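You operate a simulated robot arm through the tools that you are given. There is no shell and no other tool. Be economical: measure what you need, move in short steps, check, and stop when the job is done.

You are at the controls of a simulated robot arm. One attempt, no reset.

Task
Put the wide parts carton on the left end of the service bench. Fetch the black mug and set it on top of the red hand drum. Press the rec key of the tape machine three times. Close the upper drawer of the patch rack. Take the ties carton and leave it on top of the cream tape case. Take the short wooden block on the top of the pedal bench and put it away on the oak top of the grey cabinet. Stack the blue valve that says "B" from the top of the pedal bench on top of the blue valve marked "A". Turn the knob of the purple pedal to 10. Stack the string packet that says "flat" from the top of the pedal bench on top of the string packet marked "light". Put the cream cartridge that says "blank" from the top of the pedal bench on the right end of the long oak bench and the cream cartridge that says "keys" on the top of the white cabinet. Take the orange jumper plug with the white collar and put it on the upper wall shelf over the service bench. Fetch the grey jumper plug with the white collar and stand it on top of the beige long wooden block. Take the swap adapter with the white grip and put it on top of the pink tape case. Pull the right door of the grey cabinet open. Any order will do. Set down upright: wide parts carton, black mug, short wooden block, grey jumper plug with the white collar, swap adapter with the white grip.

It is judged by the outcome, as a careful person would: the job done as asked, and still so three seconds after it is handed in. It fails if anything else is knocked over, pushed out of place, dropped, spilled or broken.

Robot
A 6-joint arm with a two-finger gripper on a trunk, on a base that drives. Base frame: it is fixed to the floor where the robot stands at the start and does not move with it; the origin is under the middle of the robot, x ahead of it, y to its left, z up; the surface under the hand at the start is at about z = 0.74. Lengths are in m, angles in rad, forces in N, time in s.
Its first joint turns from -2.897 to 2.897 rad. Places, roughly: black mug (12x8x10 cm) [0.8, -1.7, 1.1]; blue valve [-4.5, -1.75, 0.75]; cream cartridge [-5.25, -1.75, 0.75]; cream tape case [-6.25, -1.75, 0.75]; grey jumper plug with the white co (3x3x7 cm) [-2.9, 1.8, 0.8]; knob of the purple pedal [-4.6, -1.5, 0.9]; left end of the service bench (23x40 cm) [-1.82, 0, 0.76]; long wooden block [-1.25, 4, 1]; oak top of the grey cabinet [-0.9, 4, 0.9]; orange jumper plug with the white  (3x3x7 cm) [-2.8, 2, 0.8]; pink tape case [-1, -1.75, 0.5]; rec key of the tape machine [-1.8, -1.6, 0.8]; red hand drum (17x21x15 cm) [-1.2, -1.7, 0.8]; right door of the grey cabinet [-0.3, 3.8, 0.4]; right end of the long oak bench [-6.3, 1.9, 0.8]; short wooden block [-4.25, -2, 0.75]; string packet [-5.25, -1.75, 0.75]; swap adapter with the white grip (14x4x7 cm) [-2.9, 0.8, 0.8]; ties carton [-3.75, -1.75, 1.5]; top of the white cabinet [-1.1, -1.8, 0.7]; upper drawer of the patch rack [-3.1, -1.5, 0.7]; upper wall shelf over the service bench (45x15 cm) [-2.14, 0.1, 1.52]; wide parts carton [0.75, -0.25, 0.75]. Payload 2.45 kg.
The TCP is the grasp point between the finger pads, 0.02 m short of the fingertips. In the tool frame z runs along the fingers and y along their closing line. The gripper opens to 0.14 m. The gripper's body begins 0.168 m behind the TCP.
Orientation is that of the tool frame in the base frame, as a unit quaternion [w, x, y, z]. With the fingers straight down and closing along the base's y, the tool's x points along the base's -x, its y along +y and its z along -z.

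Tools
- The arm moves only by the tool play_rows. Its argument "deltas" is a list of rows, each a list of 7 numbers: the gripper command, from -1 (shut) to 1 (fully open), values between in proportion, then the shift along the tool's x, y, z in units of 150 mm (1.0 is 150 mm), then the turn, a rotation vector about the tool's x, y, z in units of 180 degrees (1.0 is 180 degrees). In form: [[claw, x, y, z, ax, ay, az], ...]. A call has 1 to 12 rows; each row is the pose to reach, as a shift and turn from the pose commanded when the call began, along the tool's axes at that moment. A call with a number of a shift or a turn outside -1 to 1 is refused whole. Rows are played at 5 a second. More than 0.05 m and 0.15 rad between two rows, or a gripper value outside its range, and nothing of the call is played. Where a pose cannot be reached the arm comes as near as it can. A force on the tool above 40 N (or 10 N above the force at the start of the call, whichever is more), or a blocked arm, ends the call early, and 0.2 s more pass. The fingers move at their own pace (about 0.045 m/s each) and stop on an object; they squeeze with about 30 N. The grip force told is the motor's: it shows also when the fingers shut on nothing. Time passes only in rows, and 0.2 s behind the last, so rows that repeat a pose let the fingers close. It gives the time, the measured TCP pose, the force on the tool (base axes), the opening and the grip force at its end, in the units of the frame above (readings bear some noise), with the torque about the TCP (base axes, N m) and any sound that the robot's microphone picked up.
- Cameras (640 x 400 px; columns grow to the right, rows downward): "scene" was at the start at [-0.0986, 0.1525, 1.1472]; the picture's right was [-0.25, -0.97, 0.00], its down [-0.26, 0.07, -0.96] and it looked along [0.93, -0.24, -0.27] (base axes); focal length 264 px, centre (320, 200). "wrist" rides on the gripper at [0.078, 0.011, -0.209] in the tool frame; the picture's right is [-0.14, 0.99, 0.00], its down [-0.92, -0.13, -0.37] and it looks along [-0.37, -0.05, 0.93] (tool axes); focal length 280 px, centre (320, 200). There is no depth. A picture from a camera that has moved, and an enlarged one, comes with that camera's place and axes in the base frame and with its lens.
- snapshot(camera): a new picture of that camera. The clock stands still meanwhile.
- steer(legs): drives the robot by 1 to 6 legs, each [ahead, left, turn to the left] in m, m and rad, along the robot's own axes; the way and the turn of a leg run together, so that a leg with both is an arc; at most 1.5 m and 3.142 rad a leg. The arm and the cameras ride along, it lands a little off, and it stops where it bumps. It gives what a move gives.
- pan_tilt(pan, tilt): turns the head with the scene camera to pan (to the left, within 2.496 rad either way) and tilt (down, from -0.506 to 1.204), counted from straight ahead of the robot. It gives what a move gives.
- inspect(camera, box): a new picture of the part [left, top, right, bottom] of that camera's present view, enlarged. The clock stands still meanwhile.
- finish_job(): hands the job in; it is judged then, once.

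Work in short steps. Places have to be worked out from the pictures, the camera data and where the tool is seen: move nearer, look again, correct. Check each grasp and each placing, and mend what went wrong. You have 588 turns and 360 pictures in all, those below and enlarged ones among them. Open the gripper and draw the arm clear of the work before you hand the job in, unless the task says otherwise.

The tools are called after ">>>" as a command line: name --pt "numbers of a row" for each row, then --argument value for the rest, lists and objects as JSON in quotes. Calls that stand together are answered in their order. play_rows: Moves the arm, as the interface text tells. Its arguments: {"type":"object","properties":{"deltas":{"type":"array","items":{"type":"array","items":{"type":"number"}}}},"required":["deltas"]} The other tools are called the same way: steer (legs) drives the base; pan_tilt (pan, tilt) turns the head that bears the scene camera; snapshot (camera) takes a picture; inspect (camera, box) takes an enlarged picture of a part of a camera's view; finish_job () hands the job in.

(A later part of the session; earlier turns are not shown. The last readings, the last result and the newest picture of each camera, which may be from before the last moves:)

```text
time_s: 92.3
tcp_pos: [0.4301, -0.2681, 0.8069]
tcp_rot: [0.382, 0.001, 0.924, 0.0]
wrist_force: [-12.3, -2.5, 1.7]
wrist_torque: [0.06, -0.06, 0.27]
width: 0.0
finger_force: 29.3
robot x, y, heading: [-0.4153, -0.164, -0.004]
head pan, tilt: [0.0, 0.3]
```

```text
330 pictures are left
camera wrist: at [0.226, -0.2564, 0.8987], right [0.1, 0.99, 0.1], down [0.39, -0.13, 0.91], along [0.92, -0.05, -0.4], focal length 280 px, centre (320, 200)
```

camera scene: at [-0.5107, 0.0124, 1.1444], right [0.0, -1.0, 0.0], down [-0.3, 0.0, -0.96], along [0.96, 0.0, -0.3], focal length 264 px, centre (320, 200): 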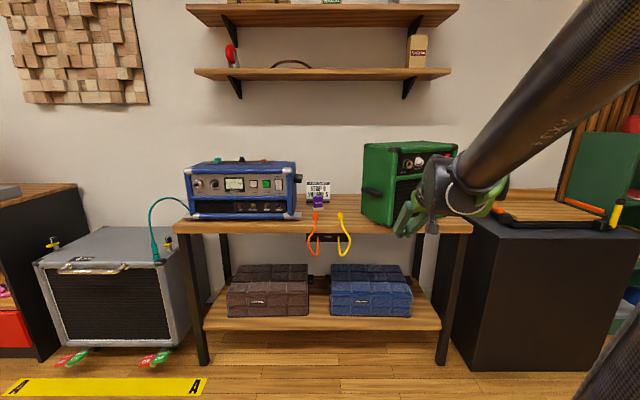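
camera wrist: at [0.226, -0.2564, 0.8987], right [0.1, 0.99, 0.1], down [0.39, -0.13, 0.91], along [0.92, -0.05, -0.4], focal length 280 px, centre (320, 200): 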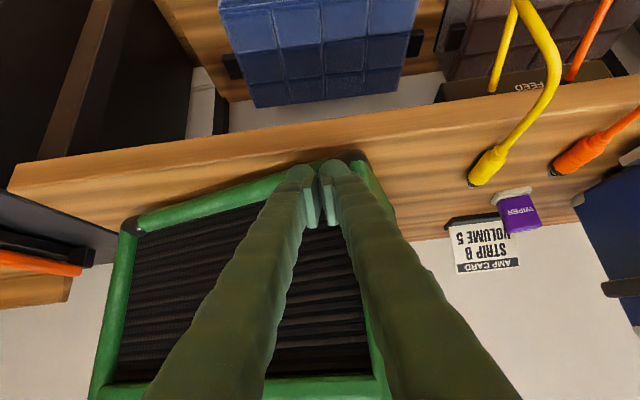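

The amp is rotating back at ~12 N. I continue pushing in small increments.

>>> play_rows --pt "-1 -0.08 0 0.08 0 0 0" --pt "-1 -0.16 0 0.16 0 0 0" --pt "-1 -0.24 0 0.24 0 0 0"

>>> snapshot --camera "wrist"

>>> snapshot --camera "scene"

```text
time_s: 93.1
tcp_pos: [0.4798, -0.2664, 0.8075]
tcp_rot: [0.383, 0.0, 0.924, 0.0]
wrist_force: [-22.7, 6.6, 11.3]
wrist_torque: [0.1, -0.28, 0.43]
width: 0.0
finger_force: 29.7
robot x, y, heading: [-0.4131, -0.1662, 0.001]
head pan, tilt: [0.0, 0.3]
```

```text
329 pictures are left
camera wrist: at [0.2764, -0.2552, 0.9001], right [0.1, 0.99, 0.1], down [0.39, -0.13, 0.91], along [0.92, -0.05, -0.4], focal length 280 px, centre (320, 200)
```

wrist: 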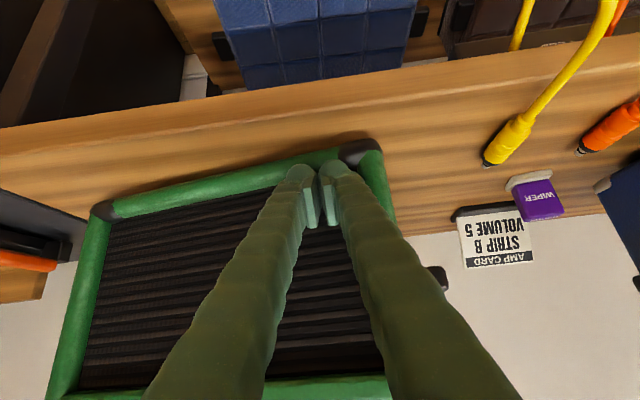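

```text
328 pictures are left
camera scene: at [-0.5118, 0.0126, 1.1443], right [0.0, -1.0, 0.0], down [-0.29, 0.0, -0.96], along [0.96, 0.0, -0.29], focal length 264 px, centre (320, 200)
```

scene: 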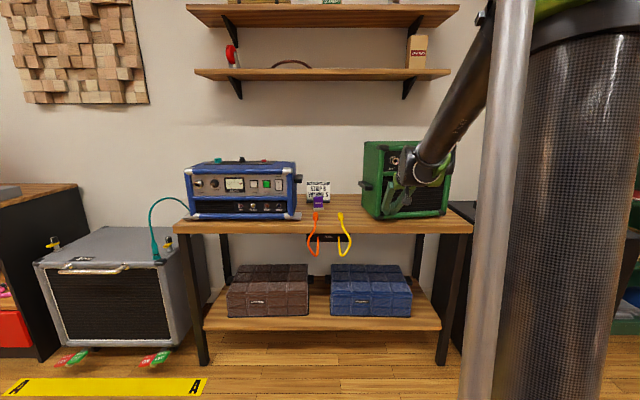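

By my measure the amp front-left corner is at about (0.525,-0.21) with ~6.6° yaw, matching the original. I retreat, and will compare from the original viewpoint.

>>> play_rows --pt "-1 0.2 0 -0.2 0 0 0" --pt "-1 0.4 0 -0.4 0 0 0" --pt "-1 0.6 0 -0.6 0 0 0" --pt "-1 0.8 0 -0.8 0 0 0" --pt "-1 1 0 -1 0 0 0"

>>> play_rows --pt "-1 -0.15 0 -0.15 0 0.042 0" --pt "-1 -0.3 0 -0.3 0 0.084 0" --pt "-1 -0.45 0 -0.45 0 0.126 0" --pt "-1 -0.6 0 -0.6 0 0.168 0" --pt "-1 -0.75 0 -0.75 0 0.21 0" --pt "-1 -0.9 0 -0.9 0 0.25 0" --pt "-1 -1 0 -1 0 0.25 0"

>>> play_rows --pt "-1 0 0.2 -0.2 0 0 0" --pt "-1 0 0.4 -0.4 0 0 0" --pt "-1 0 0.55 -0.5 0 0 0"

>>> steer --legs '[[0.41, 0.165, 0]]'

```text
time_s: 94.3
tcp_pos: [0.2686, -0.2663, 0.8059]
tcp_rot: [0.382, 0.0, 0.924, 0.0]
wrist_force: [0.0, -0.1, 0.4]
wrist_torque: [-0.03, 0.03, 0.03]
width: 0.0002
finger_force: 29.1
robot x, y, heading: [-0.4156, -0.1617, 0.001]
head pan, tilt: [0.0, 0.3]
```

```text
time_s: 95.9
tcp_pos: [0.2673, -0.2675, 1.0188]
tcp_rot: [0.0, 0.0, 1.0, 0.001]
wrist_force: [0.1, 0.1, 0.4]
wrist_torque: [0.02, -0.01, -0.01]
width: 0.0002
finger_force: 29.7
robot x, y, heading: [-0.4123, -0.1609, -0.002]
head pan, tilt: [0.0, 0.3]
```

```text
time_s: 96.7
tcp_pos: [0.27, -0.1848, 1.0934]
tcp_rot: [0.0, 0.0, 1.0, 0.0]
wrist_force: [0.3, 0.3, -0.3]
wrist_torque: [0.02, -0.02, -0.01]
width: 0.0002
finger_force: 29.3
robot x, y, heading: [-0.4133, -0.1603, 0.001]
head pan, tilt: [0.0, 0.3]
```

```text
time_s: 99.4
tcp_pos: [0.6776, -0.0202, 1.0934]
tcp_rot: [0.0, 0.0, 1.0, 0.0]
wrist_force: [-0.3, 0.0, 0.1]
wrist_torque: [0.0, -0.01, -0.01]
width: 0.0
finger_force: 29.3
robot x, y, heading: [-0.0056, 0.0017, -0.002]
head pan, tilt: [0.0, 0.3]
```

Now I put the arm in the start pose (closed fingers) and take both comparison pictures.

>>> play_rows --pt "-0.5 0.17 0 0.2 0 0 0" --pt "0 0.34 0.02 0.5 0 0 0" --pt "1 0.34 0.02 0.8 0 0 0" --pt "1 0.34 0.02 0.99 0 0 0" --pt "1 0.34 0.02 1 0 0 0" --pt "1 0.34 0.02 1 0 0 0"

>>> pan_tilt --pan -0.25 --tilt 0.271

>>> snapshot --camera "scene"

>>> snapshot --camera "wrist"

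```text
refused: row 2 steps farther than a row can; nothing moved
```

```text
time_s: 100.2
tcp_pos: [0.6779, -0.0218, 1.0934]
tcp_rot: [0.0, 0.0, 1.0, 0.0]
wrist_force: [0.9, 0.3, 1.0]
wrist_torque: [-0.03, -0.01, -0.01]
width: 0.0
finger_force: 29.3
robot x, y, heading: [-0.0043, 0.0041, 0.001]
head pan, tilt: [-0.25, 0.271]
```

```text
327 pictures are left
camera scene: at [-0.1037, 0.1536, 1.1472], right [-0.25, -0.97, 0.0], down [-0.26, 0.07, -0.96], along [0.93, -0.24, -0.27], focal length 264 px, centre (320, 200)
```

scene: 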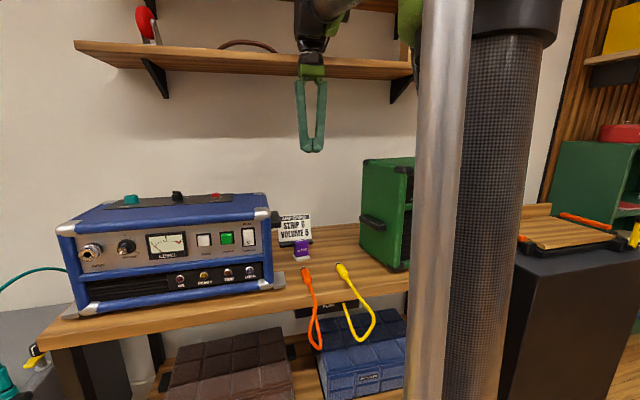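

```text
326 pictures are left
camera wrist: at [0.6001, -0.0099, 1.3031], right [0.14, 0.99, 0.0], down [0.92, -0.13, 0.37], along [0.37, -0.05, -0.93], focal length 280 px, centre (320, 200)
```

wrist: 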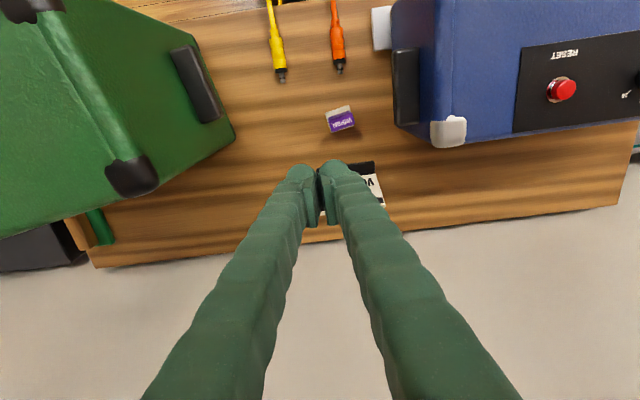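

I correct the row sizes, move to the start pose and take the same zoom.

>>> play_rows --pt "-0.5 0.17 0 0.15 0 0 0" --pt "0 0.34 0.02 0.35 0 0 0" --pt "1 0.34 0.02 0.65 0 0 0" --pt "1 0.34 0.02 0.9 0 0 0" --pt "1 0.34 0.02 1 0 0 0" --pt "1 0.34 0.02 1 0 0 0"

>>> snapshot --camera "wrist"

>>> inspect --camera "scene" --box '[260, 180, 460, 305]'

```text
time_s: 101.5
tcp_pos: [0.6284, -0.0169, 0.9426]
tcp_rot: [0.0, 0.001, 1.0, 0.001]
wrist_force: [-0.1, 0.0, 0.0]
wrist_torque: [0.05, -0.01, 0.02]
width: 0.121
finger_force: 0.0
robot x, y, heading: [-0.0063, 0.003, 0.002]
head pan, tilt: [-0.25, 0.271]
```

```text
325 pictures are left
camera wrist: at [0.5491, -0.007, 1.1523], right [0.14, 0.99, 0.0], down [0.92, -0.13, 0.37], along [0.37, -0.05, -0.93], focal length 280 px, centre (320, 200)
```

wrist: 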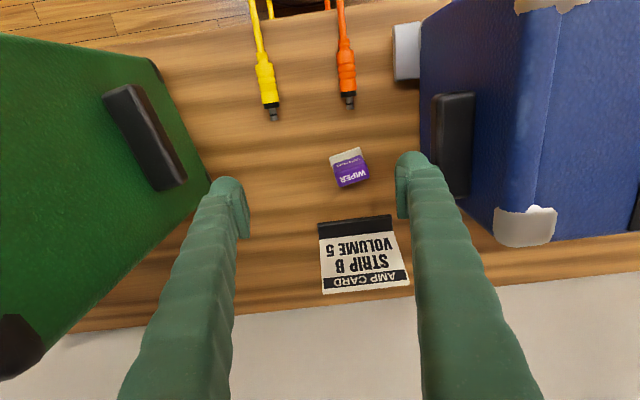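

```text
3.20 times, centred on (360, 242) of scene
camera zoom: at [-0.1038, 0.1536, 1.1472], right [-0.25, -0.97, 0.0], down [-0.26, 0.07, -0.96], along [0.93, -0.24, -0.27], focal length 846 px, centre (192, 64)
```

zoom: 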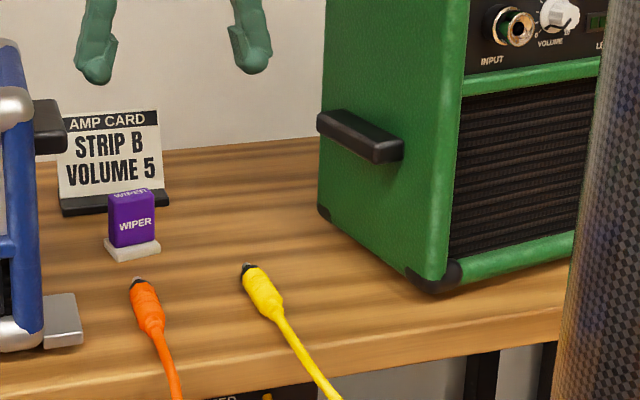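

Compared with the originals, the amp is within about 1.5 cm and 6° of its old pose; good enough. Now for the mug on the green shelf: raise, back off, and drive there.

>>> play_rows --pt "1 0.1 0 -0.3 0 0 0" --pt "1 0.3 0 -0.5 0 0 0" --pt "1 0.5 0 -0.7 0 0 0" --pt "1 0.7 0 -0.9 0 0 0" --pt "1 0.8 0 -1 0 0 0"

>>> steer --legs '[[-0.5, 0, 0], [0, -1.45, 0]]'

>>> pan_tilt --pan 0 --tilt 0.2

>>> snapshot --camera "scene"

```text
time_s: 102.8
tcp_pos: [0.5083, -0.0184, 1.093]
tcp_rot: [-0.001, 0.001, 1.0, 0.0]
wrist_force: [0.2, -0.3, 0.3]
wrist_torque: [-0.01, 0.03, 0.01]
width: 0.1399
finger_force: 0.1
robot x, y, heading: [-0.0068, -0.0008, -0.0]
head pan, tilt: [-0.25, 0.271]
```

```text
time_s: 111.7
tcp_pos: [0.0483, -1.3431, 1.0928]
tcp_rot: [0.001, -0.03, 1.0, 0.0]
wrist_force: [0.1, -0.7, 0.1]
wrist_torque: [0.02, 0.0, -0.03]
width: 0.1403
finger_force: 0.1
robot x, y, heading: [-0.4662, -1.3517, 0.064]
head pan, tilt: [-0.25, 0.271]
stopped in leg 2: the robot was blocked; the commanded pose is now the measured one
```

```text
time_s: 112.5
tcp_pos: [0.0467, -1.3438, 1.0925]
tcp_rot: [0.0, -0.03, 1.0, 0.0]
wrist_force: [-0.2, -0.2, -0.3]
wrist_torque: [0.01, 0.0, 0.0]
width: 0.1401
finger_force: 0.1
robot x, y, heading: [-0.4672, -1.3525, 0.061]
head pan, tilt: [0.0, 0.201]
```

```text
323 pictures are left
camera scene: at [-0.5725, -1.1847, 1.1537], right [0.06, -1.0, 0.0], down [-0.2, -0.01, -0.98], along [0.98, 0.06, -0.2], focal length 264 px, centre (320, 200)
```

scene: 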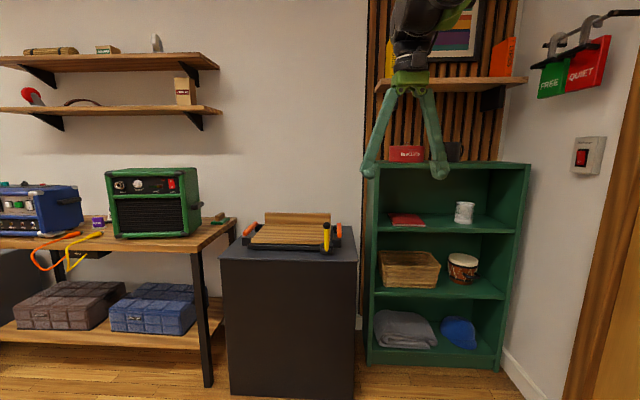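

I was blocked at y=-1.35, probably by the white cabinet's corner. I look to the right to see it.

>>> pan_tilt --pan -1.9 --tilt 0.6

>>> snapshot --camera "scene"

```text
time_s: 114.3
tcp_pos: [0.0461, -1.3429, 1.0919]
tcp_rot: [0.0, -0.03, 1.0, 0.001]
wrist_force: [0.1, -0.6, 0.0]
wrist_torque: [0.01, 0.02, -0.04]
width: 0.1401
finger_force: 0.1
robot x, y, heading: [-0.4681, -1.3561, 0.056]
head pan, tilt: [-1.901, 0.6]
```

```text
322 pictures are left
camera scene: at [-0.6892, -1.2752, 1.117], right [-0.96, 0.27, 0.0], down [0.15, 0.54, -0.83], along [-0.22, -0.8, -0.56], focal length 264 px, centre (320, 200)
```

scene: 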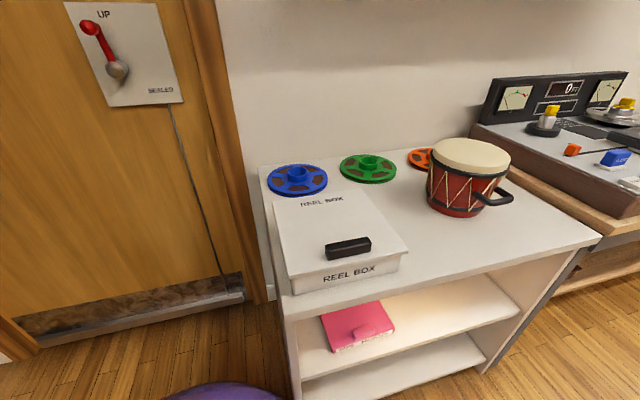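

The cabinet looks in place. I drive forward then right to stand in front of the green shelf.

>>> steer --legs '[[0.42, 0, -0.056], [0, -0.35, 0]]'

>>> pan_tilt --pan -0.2 --tilt 0.1

>>> snapshot --camera "scene"

```text
time_s: 118.8
tcp_pos: [0.4668, -1.7053, 1.0916]
tcp_rot: [0.001, -0.001, 1.0, -0.001]
wrist_force: [0.7, 0.1, -0.2]
wrist_torque: [0.03, -0.01, 0.02]
width: 0.1399
finger_force: 0.1
robot x, y, heading: [-0.045, -1.6928, -0.0]
head pan, tilt: [-1.901, 0.6]
```

```text
time_s: 120.5
tcp_pos: [0.4676, -1.7069, 1.0924]
tcp_rot: [-0.001, -0.002, 1.0, 0.0]
wrist_force: [0.4, -0.3, 0.1]
wrist_torque: [0.05, -0.04, 0.02]
width: 0.1401
finger_force: 0.0
robot x, y, heading: [-0.0481, -1.6883, -0.001]
head pan, tilt: [-0.201, 0.099]
```

```text
321 pictures are left
camera scene: at [-0.1453, -1.5316, 1.1631], right [-0.2, -0.98, 0.0], down [-0.1, 0.02, -0.99], along [0.98, -0.2, -0.1], focal length 264 px, centre (320, 200)
```

scene: 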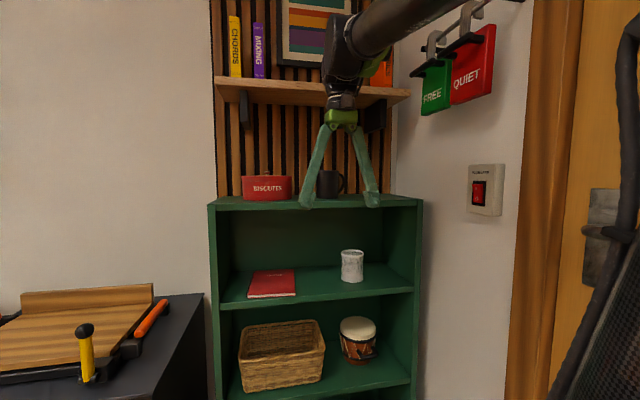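

The mug stands right of the biscuit tin with its handle to the right. I tilt the gripper 70° forward, raise a bit and look with the wrist camera.

>>> play_rows --pt "1 0 0 -0.1 0 -0.0432 0" --pt "1 0 0 -0.2 0 -0.0864 0" --pt "1 0 -0.1 -0.3 0 -0.1296 0" --pt "1 0 -0.2 -0.4 0 -0.1728 0" --pt "1 0 -0.27 -0.4 0 -0.216 0" --pt "1 0 -0.27 -0.4 0 -0.2592 0" --pt "1 0 -0.27 -0.4 0 -0.3024 0" --pt "1 0 -0.27 -0.4 0 -0.3456 0" --pt "1 0 -0.27 -0.4 0 -0.389 0"

>>> snapshot --camera "wrist"

>>> snapshot --camera "scene"

```text
time_s: 122.3
tcp_pos: [0.491, -1.7265, 1.1759]
tcp_rot: [0.511, -0.023, 0.859, 0.013]
wrist_force: [-0.8, 0.7, 0.4]
wrist_torque: [-0.13, 0.0, -0.16]
width: 0.1398
finger_force: 0.1
robot x, y, heading: [-0.0452, -1.6887, 0.004]
head pan, tilt: [-0.201, 0.099]
stopped in row 9: the force on the tool passed its limit at 104 N (the readings are from after the stop); the commanded pose is now the measured one
```

```text
320 pictures are left
camera wrist: at [0.2692, -1.7282, 1.2077], right [0.01, 0.99, 0.12], down [0.12, -0.12, 0.99], along [0.99, 0.0, -0.12], focal length 280 px, centre (320, 200)
```

wrist: 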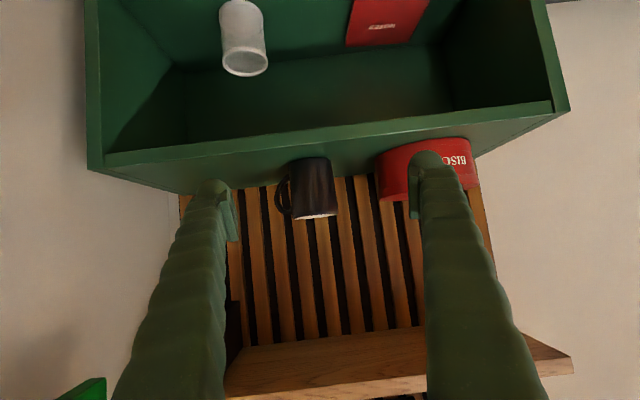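

```text
319 pictures are left
camera scene: at [-0.1483, -1.54, 1.1666], right [-0.29, -0.96, 0.0], down [-0.06, 0.02, -1.0], along [0.96, -0.29, -0.06], focal length 264 px, centre (320, 200)
```

scene: 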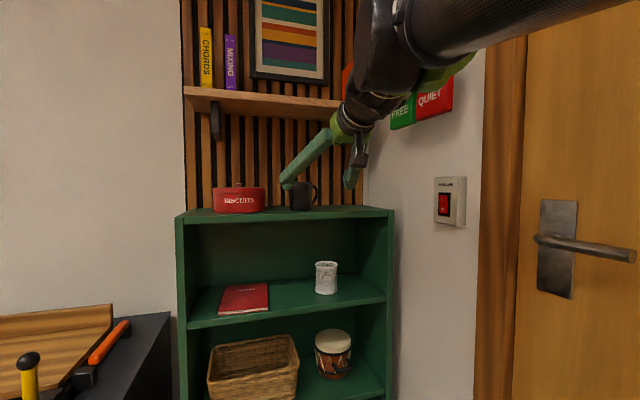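

Something on the arm brushed the head, so I stay at this ~61° tilt. I zoom on the mug to see its handle direction.

>>> inspect --camera "wrist" --box '[250, 130, 410, 230]'

>>> inspect --camera "scene" --box '[200, 150, 380, 262]'

```text
4.00 times, centred on (330, 180) of wrist
camera zoom: at [0.2692, -1.7282, 1.2077], right [0.01, 0.99, 0.12], down [0.12, -0.12, 0.99], along [0.99, 0.0, -0.12], focal length 1122 px, centre (280, 280)
```

zoom: 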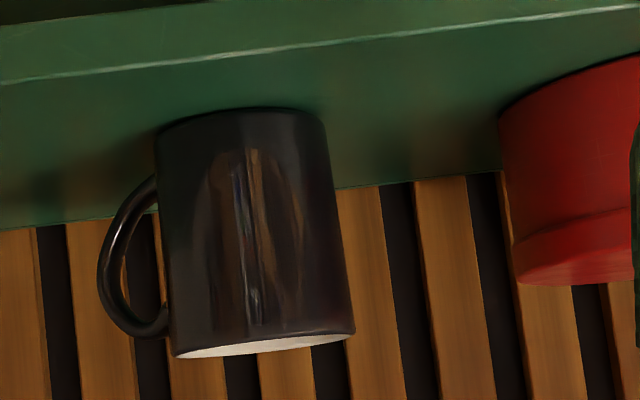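

```text
3.56 times, centred on (290, 206) of scene
camera zoom: at [-0.1483, -1.54, 1.1666], right [-0.29, -0.96, 0.0], down [-0.06, 0.02, -1.0], along [0.96, -0.29, -0.06], focal length 940 px, centre (427, 179)
```

zoom: 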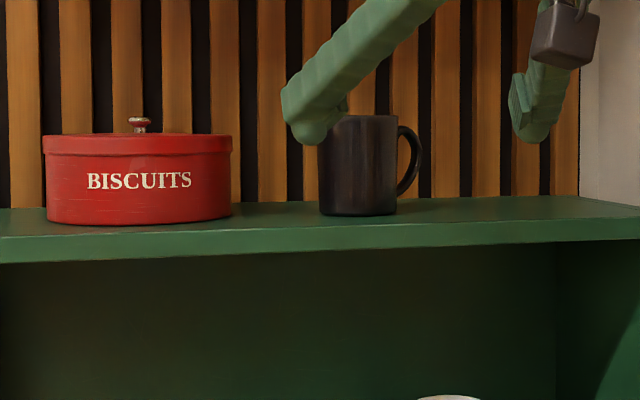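

The handle points right and slightly back. I reposition to approach with ~15° clockwise yaw so a finger clears the handle.

>>> steer --legs '[[0.063, 0.198, 0], [0, 0, -0.264]]'

>>> play_rows --pt "0.6 0 0 0.2 0 0 0" --pt "0.6 0 0 0.35 0 0 0" --pt "0.6 0 0 0.35 0 0 0"

>>> snapshot --camera "wrist"

```text
time_s: 124.9
tcp_pos: [0.5228, -1.6702, 1.1737]
tcp_rot: [0.507, 0.092, 0.855, -0.054]
wrist_force: [0.2, 0.2, -0.2]
wrist_torque: [0.0, 0.0, 0.04]
width: 0.1399
finger_force: 0.1
robot x, y, heading: [0.0211, -1.4921, -0.265]
head pan, tilt: [-0.201, 0.099]
```

```text
time_s: 125.7
tcp_pos: [0.5694, -1.6799, 1.1489]
tcp_rot: [0.508, 0.092, 0.854, -0.055]
wrist_force: [-0.7, -0.3, -0.6]
wrist_torque: [-0.02, -0.02, 0.01]
width: 0.112
finger_force: 0.1
robot x, y, heading: [0.0183, -1.4886, -0.263]
head pan, tilt: [-0.201, 0.099]
```

```text
316 pictures are left
camera wrist: at [0.3547, -1.6213, 1.1803], right [0.28, 0.95, 0.12], down [0.09, -0.15, 0.99], along [0.96, -0.26, -0.12], focal length 280 px, centre (320, 200)
```

wrist: 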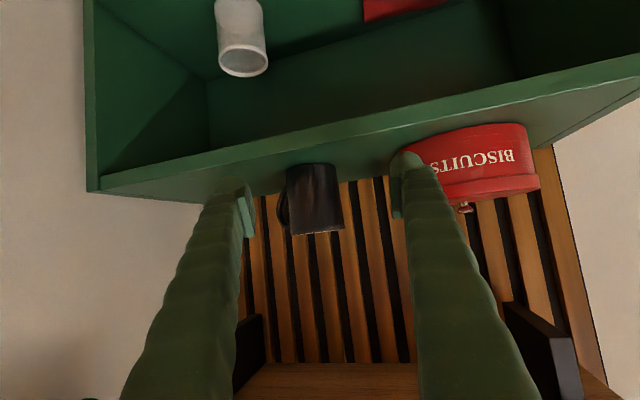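

Mug centre ≈(0.805,-1.746); I advance partway with a small lateral correction and look again.

>>> play_rows --pt "0.6 -0.09 -0.03 0.2 0 0 0" --pt "0.6 -0.18 -0.06 0.4 0 0 0" --pt "0.6 -0.27 -0.095 0.6 0 0 0" --pt "0.6 -0.353 -0.095 0.792 0 0 0"

>>> snapshot --camera "wrist"

>>> snapshot --camera "scene"

```text
time_s: 126.7
tcp_pos: [0.6918, -1.721, 1.1375]
tcp_rot: [0.508, 0.093, 0.854, -0.056]
wrist_force: [0.6, -0.2, 0.1]
wrist_torque: [0.01, -0.02, -0.03]
width: 0.1123
finger_force: 0.0
robot x, y, heading: [0.0156, -1.493, -0.263]
head pan, tilt: [-0.201, 0.099]
```

```text
315 pictures are left
camera wrist: at [0.478, -1.663, 1.1693], right [0.28, 0.95, 0.12], down [0.09, -0.15, 0.99], along [0.96, -0.26, -0.12], focal length 280 px, centre (320, 200)
```

wrist: 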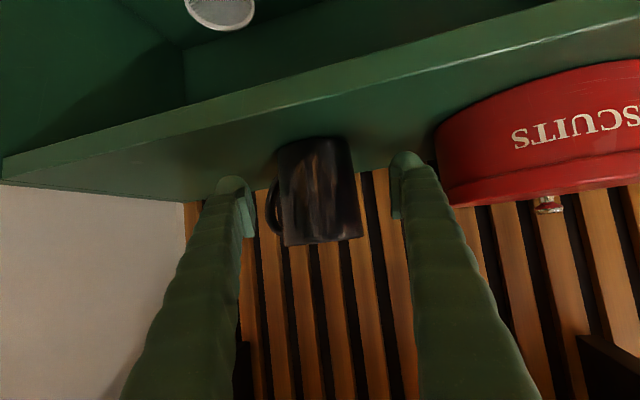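

```text
314 pictures are left
camera scene: at [-0.0372, -1.3133, 1.1631], right [-0.45, -0.89, 0.0], down [-0.09, 0.04, -1.0], along [0.89, -0.45, -0.1], focal length 264 px, centre (320, 200)
```

scene: 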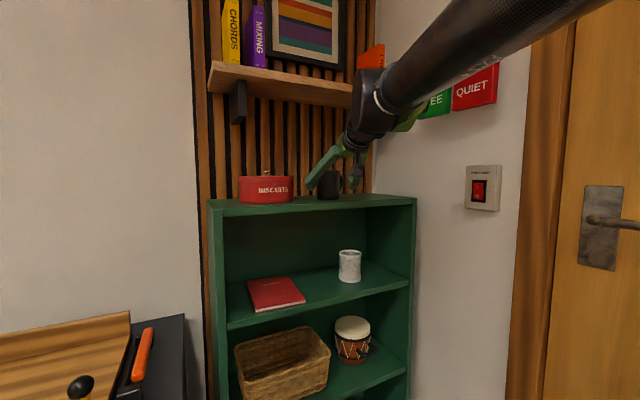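

Mug is centred between the fingers, ~9 cm ahead. I advance, close on the body and lift slightly.

>>> play_rows --pt "0.6 -0.1 -0.02 0.22 0 0 0" --pt "0.6 -0.17 -0.02 0.4 0 0 0" --pt "0.6 -0.223 -0.02 0.522 0 0 0" --pt "-1 -0.223 -0.02 0.522 0 0 0" --pt "-1 -0.223 -0.02 0.522 0 0 0" --pt "-1 -0.223 -0.02 0.522 0 0 0" --pt "-1 -0.223 -0.02 0.522 0 0 0" --pt "-1 -0.223 -0.02 0.522 0 0 0"

>>> snapshot --camera "wrist"

```text
time_s: 128.5
tcp_pos: [0.7745, -1.7421, 1.1295]
tcp_rot: [0.508, 0.092, 0.854, -0.055]
wrist_force: [1.2, -0.1, 0.3]
wrist_torque: [-0.09, -0.03, 0.02]
width: 0.0849
finger_force: 29.6
robot x, y, heading: [0.0172, -1.4923, -0.267]
head pan, tilt: [-0.201, 0.099]
```

```text
313 pictures are left
camera wrist: at [0.5604, -1.6846, 1.1621], right [0.28, 0.95, 0.12], down [0.09, -0.15, 0.99], along [0.96, -0.26, -0.12], focal length 280 px, centre (320, 200)
```

wrist: 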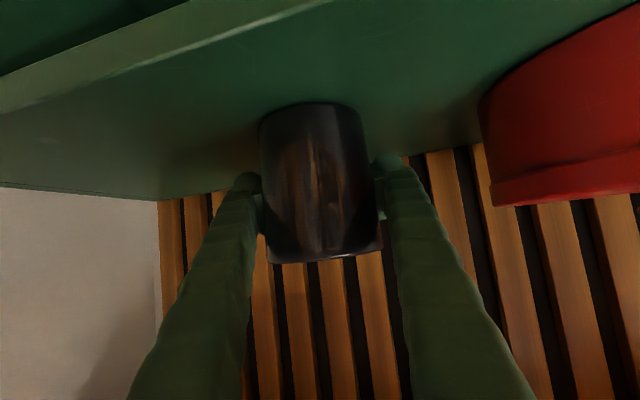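

Gripped at 0.085 m. I lift 6 cm and look.

>>> play_rows --pt "-1 -0.1 0 -0.055 0 0 0" --pt "-1 -0.23 0 -0.12 0 0 0" --pt "-1 -0.351 0 -0.19 0 0 0" --pt "-1 -0.351 0 -0.19 0 0 0"

>>> snapshot --camera "scene"

```text
time_s: 129.5
tcp_pos: [0.7746, -1.7408, 1.19]
tcp_rot: [0.509, 0.092, 0.854, -0.055]
wrist_force: [0.8, -0.3, -3.3]
wrist_torque: [0.02, -0.05, 0.03]
width: 0.0846
finger_force: 30.3
robot x, y, heading: [0.0178, -1.4894, -0.264]
head pan, tilt: [-0.201, 0.099]
```

```text
312 pictures are left
camera scene: at [-0.0369, -1.3134, 1.1631], right [-0.45, -0.89, 0.0], down [-0.09, 0.04, -0.99], along [0.89, -0.45, -0.1], focal length 264 px, centre (320, 200)
```

scene: 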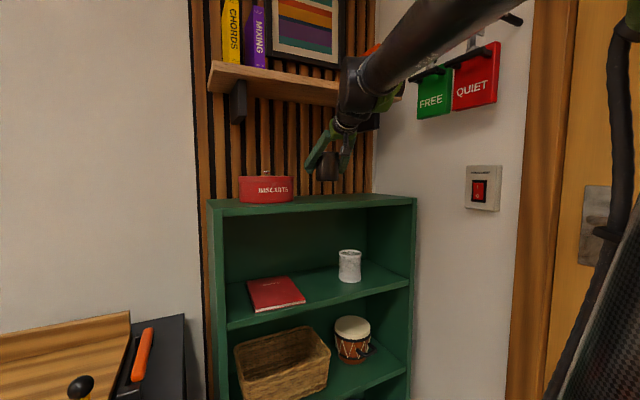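

The mug is up cleanly. I back off, strafe left clear of things and turn to face the white cabinet with the drum.

>>> steer --legs '[[-0.3, 0, 0], [0, 0.5, 0], [0, 0, -1.307]]'

>>> pan_tilt --pan -0.6 --tilt 0.4

>>> snapshot --camera "scene"

```text
time_s: 137.3
tcp_pos: [-0.1768, -1.7272, 1.1898]
tcp_rot: [0.373, 0.589, 0.626, -0.35]
wrist_force: [0.6, -0.3, -3.7]
wrist_torque: [-0.02, -0.02, 0.02]
width: 0.0843
finger_force: 29.5
robot x, y, heading: [-0.1426, -0.9266, -1.562]
head pan, tilt: [-0.201, 0.099]
```

```text
time_s: 138.1
tcp_pos: [-0.1779, -1.7276, 1.1894]
tcp_rot: [0.372, 0.589, 0.627, -0.35]
wrist_force: [0.7, 0.7, -3.5]
wrist_torque: [-0.09, -0.02, 0.02]
width: 0.0843
finger_force: 29.8
robot x, y, heading: [-0.1424, -0.9311, -1.555]
head pan, tilt: [-0.6, 0.4]
```

```text
311 pictures are left
camera scene: at [-0.0202, -0.8153, 1.1353], right [-0.83, 0.55, 0.0], down [0.22, 0.32, -0.92], along [-0.51, -0.77, -0.39], focal length 264 px, centre (320, 200)
```

scene: 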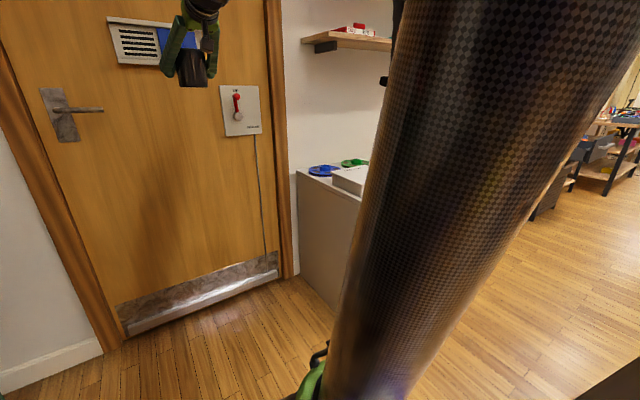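

Clear. I strafe right toward the drum and look from both cameras.

>>> steer --legs '[[0, -0.85, 0]]'

>>> pan_tilt --pan 0.0 --tilt 0.5

>>> snapshot --camera "scene"

>>> snapshot --camera "wrist"

```text
time_s: 142.6
tcp_pos: [-1.0253, -1.7371, 1.189]
tcp_rot: [0.371, 0.59, 0.625, -0.351]
wrist_force: [0.8, 1.0, -3.2]
wrist_torque: [-0.04, -0.01, -0.01]
width: 0.0841
finger_force: 30.1
robot x, y, heading: [-0.9875, -0.9414, -1.561]
head pan, tilt: [-0.6, 0.4]
```

```text
time_s: 143.6
tcp_pos: [-1.0261, -1.7358, 1.19]
tcp_rot: [0.372, 0.59, 0.624, -0.351]
wrist_force: [0.5, 0.4, -1.9]
wrist_torque: [-0.04, -0.01, 0.0]
width: 0.0838
finger_force: 29.9
robot x, y, heading: [-0.9878, -0.9407, -1.565]
head pan, tilt: [0.0, 0.499]
```

```text
310 pictures are left
camera scene: at [-0.8119, -0.8386, 1.1261], right [-1.0, -0.01, 0.0], down [0.0, 0.48, -0.88], along [0.01, -0.88, -0.48], focal length 264 px, centre (320, 200)
```

scene: 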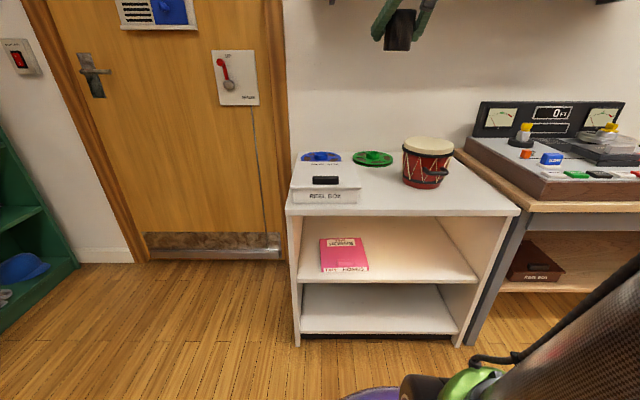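

```text
309 pictures are left
camera wrist: at [-1.0269, -1.5143, 1.2217], right [0.99, -0.01, 0.12], down [-0.12, -0.12, 0.98], along [0.0, -0.99, -0.12], focal length 280 px, centre (320, 200)
```

wrist: 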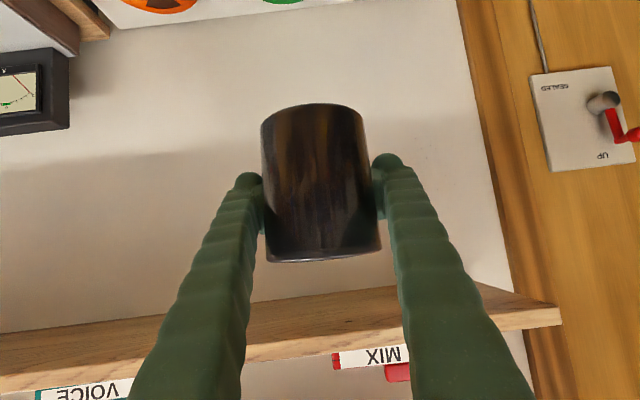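

Drum top is centred near (-1.157,-1.69), top z≈0.87. I shift the base to line up, then lower part way.

>>> steer --legs '[[-0.045, -0.131, 0]]'

>>> play_rows --pt "-1 0.29 0 0.159 0 0 0" --pt "-1 0.58 0 0.317 0 0 0" --pt "-1 0.878 0 0.476 0 0 0"

>>> snapshot --camera "scene"

>>> snapshot --camera "wrist"

```text
time_s: 144.9
tcp_pos: [-1.1557, -1.6925, 1.1895]
tcp_rot: [0.371, 0.591, 0.625, -0.351]
wrist_force: [0.6, 0.6, -2.5]
wrist_torque: [-0.02, -0.04, 0.03]
width: 0.084
finger_force: 29.8
robot x, y, heading: [-1.1178, -0.8942, -1.561]
head pan, tilt: [0.0, 0.499]
```

```text
refused: row 3 steps farther than a row can; nothing moved
```

```text
308 pictures are left
camera scene: at [-0.9434, -0.7943, 1.1261], right [-1.0, -0.01, 0.0], down [0.0, 0.48, -0.88], along [0.01, -0.88, -0.48], focal length 264 px, centre (320, 200)
```

scene: 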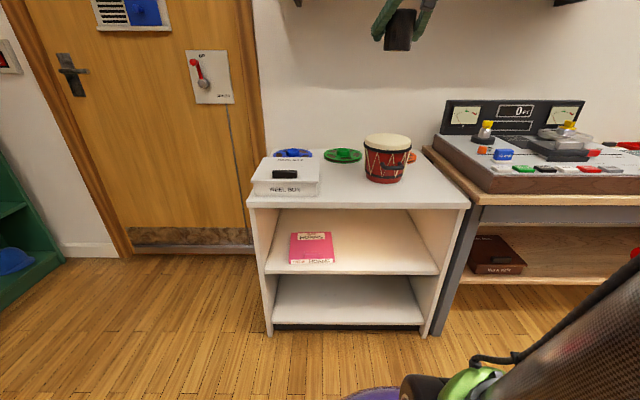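

```text
307 pictures are left
camera wrist: at [-1.1575, -1.4703, 1.2217], right [0.99, -0.01, 0.12], down [-0.12, -0.12, 0.98], along [0.01, -0.99, -0.12], focal length 280 px, centre (320, 200)
```

wrist: 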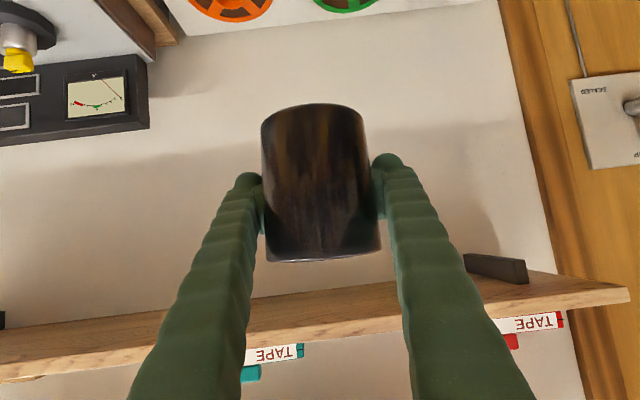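

Alignment looks right; lower with smaller rows.

>>> play_rows --pt "-1 0.22 0 0.119 0 0 0" --pt "-1 0.44 0 0.238 0 0 0" --pt "-1 0.66 0 0.357 0 0 0" --pt "-1 0.878 0 0.476 0 0 0" --pt "-1 0.878 0 0.476 0 0 0"

>>> snapshot --camera "scene"

>>> snapshot --camera "wrist"

```text
time_s: 146.1
tcp_pos: [-1.1562, -1.6931, 1.0393]
tcp_rot: [0.372, 0.589, 0.625, -0.351]
wrist_force: [0.5, 0.6, -2.7]
wrist_torque: [-0.06, -0.03, 0.02]
width: 0.084
finger_force: 29.7
robot x, y, heading: [-1.1185, -0.8958, -1.563]
head pan, tilt: [0.0, 0.499]
```

```text
306 pictures are left
camera scene: at [-0.9434, -0.7943, 1.1261], right [-1.0, -0.01, 0.0], down [0.0, 0.48, -0.88], along [0.01, -0.88, -0.48], focal length 264 px, centre (320, 200)
```

scene: 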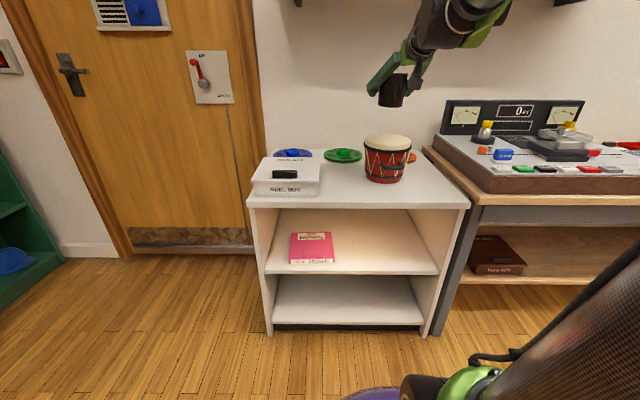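

```text
305 pictures are left
camera wrist: at [-1.1573, -1.4701, 1.0713], right [0.99, -0.01, 0.12], down [-0.12, -0.12, 0.98], along [0.01, -0.99, -0.12], focal length 280 px, centre (320, 200)
```

wrist: 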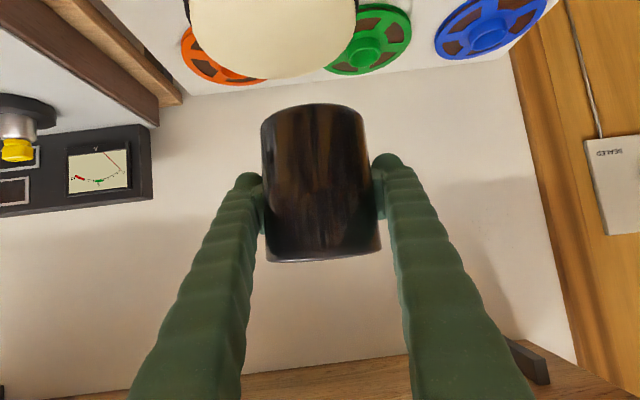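

Drum centre about (-1.17,-1.70); I nudge 1.4 cm in x and lower to just above, then gently to contact.

>>> play_rows --pt "-1 0.2 -0.09 0.108 0 0 0" --pt "-1 0.4 -0.09 0.217 0 0 0" --pt "-1 0.5 -0.09 0.271 0 0 0" --pt "-1 0.54 -0.09 0.293 0 0 0"

>>> snapshot --camera "scene"

```text
time_s: 147.1
tcp_pos: [-1.1687, -1.6918, 0.9477]
tcp_rot: [0.372, 0.59, 0.625, -0.351]
wrist_force: [0.1, -0.1, -2.0]
wrist_torque: [-0.06, -0.01, 0.03]
width: 0.0837
finger_force: 30.3
robot x, y, heading: [-1.1144, -0.8986, -1.556]
head pan, tilt: [0.0, 0.499]
```

```text
304 pictures are left
camera scene: at [-0.9434, -0.7943, 1.1261], right [-1.0, -0.01, 0.0], down [0.0, 0.48, -0.88], along [0.01, -0.88, -0.48], focal length 264 px, centre (320, 200)
```

scene: 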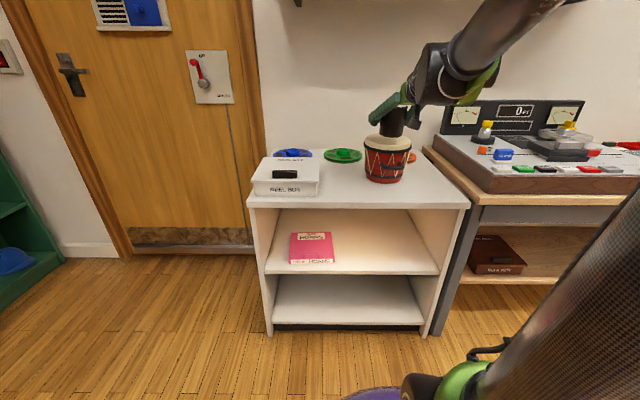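

Nearly touching; slow lowering until contact.

>>> play_rows --pt "-1 0.029 0 0.016 0 0 0" --pt "-1 0.058 0 0.032 0 0 0" --pt "-1 0.087 0 0.048 0 0 0"

>>> inspect --camera "scene" --box '[330, 80, 460, 200]'

```text
time_s: 147.9
tcp_pos: [-1.1686, -1.6939, 0.9327]
tcp_rot: [0.372, 0.59, 0.625, -0.351]
wrist_force: [0.1, -0.2, -2.6]
wrist_torque: [-0.05, -0.03, -0.04]
width: 0.0837
finger_force: 30.0
robot x, y, heading: [-1.1172, -0.8956, -1.565]
head pan, tilt: [0.0, 0.499]
```

```text
3.33 times, centred on (395, 140) of scene
camera zoom: at [-0.9434, -0.7943, 1.1261], right [-1.0, -0.01, 0.0], down [0.0, 0.48, -0.88], along [0.01, -0.88, -0.48], focal length 881 px, centre (70, 400)
```

zoom: 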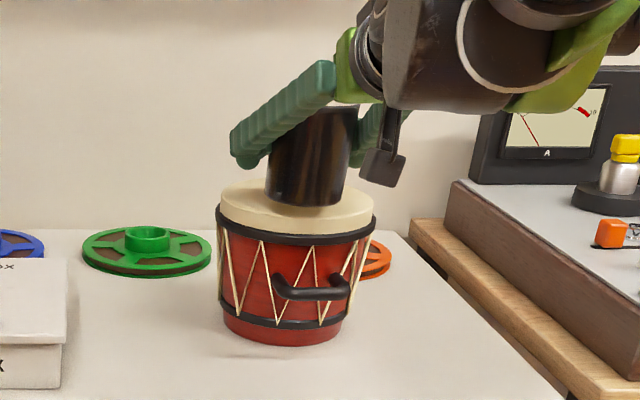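

Still a small gap; continue lowering.

>>> play_rows --pt "-1 0.023 0 0.013 0 0 0" --pt "-1 0.047 0 0.026 0 0 0" --pt "-1 0.07 0 0.039 0 0 0" --pt "-1 0.093 0 0.052 0 0 0"

```text
time_s: 148.9
tcp_pos: [-1.1695, -1.6918, 0.919]
tcp_rot: [0.372, 0.59, 0.625, -0.352]
wrist_force: [2.1, 1.8, 26.4]
wrist_torque: [0.21, 0.73, -0.12]
width: 0.0842
finger_force: 29.6
robot x, y, heading: [-1.1171, -0.9004, -1.568]
head pan, tilt: [0.0, 0.499]
```

Contact. I ease off, open and retreat straight back.

>>> play_rows --pt "-1 -0.012 0 -0.006 0 0 0" --pt "0.2 -0.012 0 -0.006 0 0 0" --pt "0.6 -0.012 0 -0.006 0 0 0" --pt "0.6 -0.012 0 -0.006 0 0 0" --pt "0.6 -0.012 0 -0.006 0 0 0"

>>> play_rows --pt "0.6 0.1 0 -0.18 0 0 0" --pt "0.6 0.2 0 -0.4 0 0 0" --pt "0.6 0.3 0 -0.62 0 0 0" --pt "0.6 0.35 0 -0.9 0 0 0"

>>> inspect --camera "scene" --box '[330, 80, 460, 200]'

>>> snapshot --camera "wrist"

```text
time_s: 150.1
tcp_pos: [-1.1684, -1.6923, 0.9189]
tcp_rot: [0.372, 0.59, 0.625, -0.351]
wrist_force: [-0.6, -0.6, 0.7]
wrist_torque: [-0.01, 0.0, -0.02]
width: 0.1121
finger_force: 0.0
robot x, y, heading: [-1.1181, -0.9001, -1.567]
head pan, tilt: [0.0, 0.499]
```

```text
time_s: 151.1
tcp_pos: [-1.1784, -1.5493, 0.9378]
tcp_rot: [0.372, 0.59, 0.625, -0.351]
wrist_force: [-0.2, 0.0, 0.5]
wrist_torque: [0.03, 0.02, 0.01]
width: 0.112
finger_force: 0.0
robot x, y, heading: [-1.1179, -0.8904, -1.562]
head pan, tilt: [0.0, 0.499]
```

```text
3.33 times, centred on (395, 140) of scene
camera zoom: at [-0.9434, -0.7944, 1.1261], right [-1.0, -0.01, 0.0], down [0.0, 0.48, -0.88], along [0.01, -0.88, -0.48], focal length 881 px, centre (70, 400)
```

zoom: 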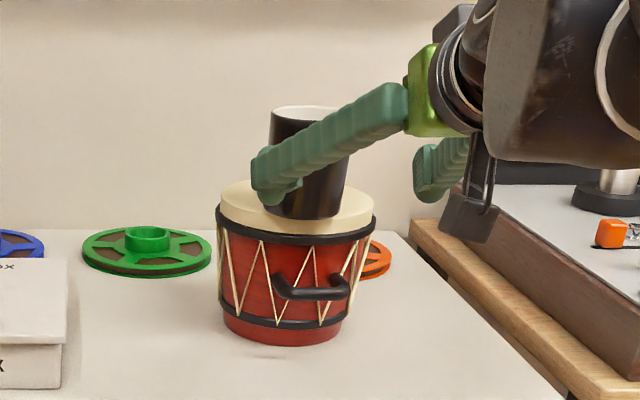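

```text
301 pictures are left
camera wrist: at [-1.1792, -1.328, 0.9694], right [0.99, -0.01, 0.12], down [-0.12, -0.12, 0.98], along [0.01, -0.99, -0.12], focal length 280 px, centre (320, 200)
```

wrist: 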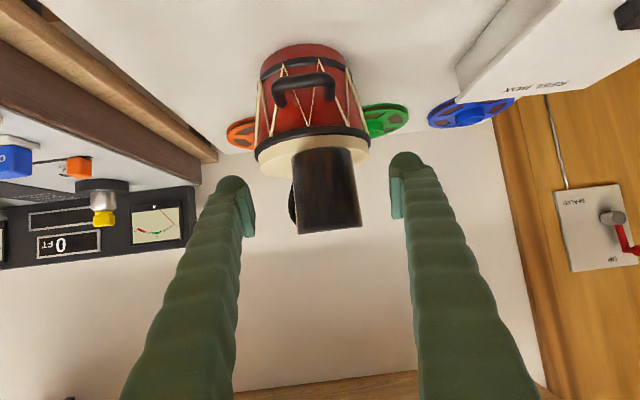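

The mug stands on the drum. Next, the tape machine: raise, untilt the gripper to vertical, and strafe right to see its keys.

>>> play_rows --pt "0.6 -0.2 0 -0.14 0 0 0" --pt "0.6 -0.4 0 -0.3 0 0 0" --pt "0.6 -0.6 0 -0.45 0 0.042 0" --pt "0.6 -0.8 0 -0.6 0 0.084 0" --pt "0.6 -0.9 0 -0.7 0 0.126 0" --pt "0.6 -0.9 0 -0.7 0 0.168 0" --pt "0.6 -0.9 0 -0.7 0 0.21 0" --pt "0.6 -0.9 0 -0.7 0 0.252 0" --pt "0.6 -0.9 0 -0.7 0 0.294 0" --pt "-1 -0.9 0 -0.7 0 0.341 0" --pt "-1 -0.9 0 -0.7 0 0.341 0"

>>> steer --legs '[[0, -0.6, 0]]'

>>> snapshot --camera "scene"

>>> snapshot --camera "wrist"

```text
time_s: 153.5
tcp_pos: [-1.1785, -1.5223, 1.1068]
tcp_rot: [0.0, 0.687, 0.727, -0.001]
wrist_force: [0.3, 0.2, 0.0]
wrist_torque: [0.0, 0.02, -0.04]
width: 0.0596
finger_force: 0.1
robot x, y, heading: [-1.1148, -0.896, -1.56]
head pan, tilt: [0.0, 0.499]
```

```text
time_s: 156.9
tcp_pos: [-1.7755, -1.5291, 1.1067]
tcp_rot: [0.0, 0.685, 0.729, 0.0]
wrist_force: [1.0, 0.4, -0.1]
wrist_torque: [0.0, 0.0, 0.04]
width: 0.0
finger_force: 29.5
robot x, y, heading: [-1.7206, -0.9037, -1.553]
head pan, tilt: [0.0, 0.499]
```

```text
300 pictures are left
camera scene: at [-1.5449, -0.8008, 1.1261], right [-1.0, -0.02, 0.0], down [-0.01, 0.48, -0.88], along [0.01, -0.88, -0.48], focal length 264 px, centre (320, 200)
```

scene: 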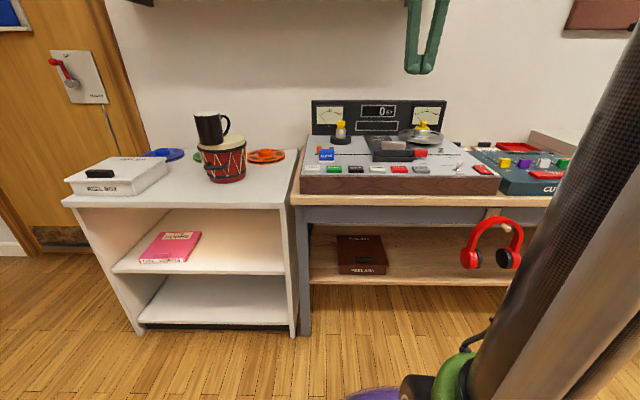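

```text
299 pictures are left
camera wrist: at [-1.7699, -1.4503, 1.3161], right [1.0, -0.07, 0.0], down [-0.07, -0.93, 0.37], along [-0.03, -0.37, -0.93], focal length 280 px, centre (320, 200)
```

wrist: 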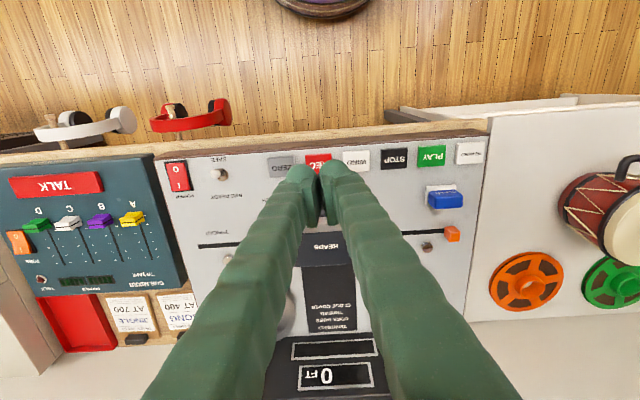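

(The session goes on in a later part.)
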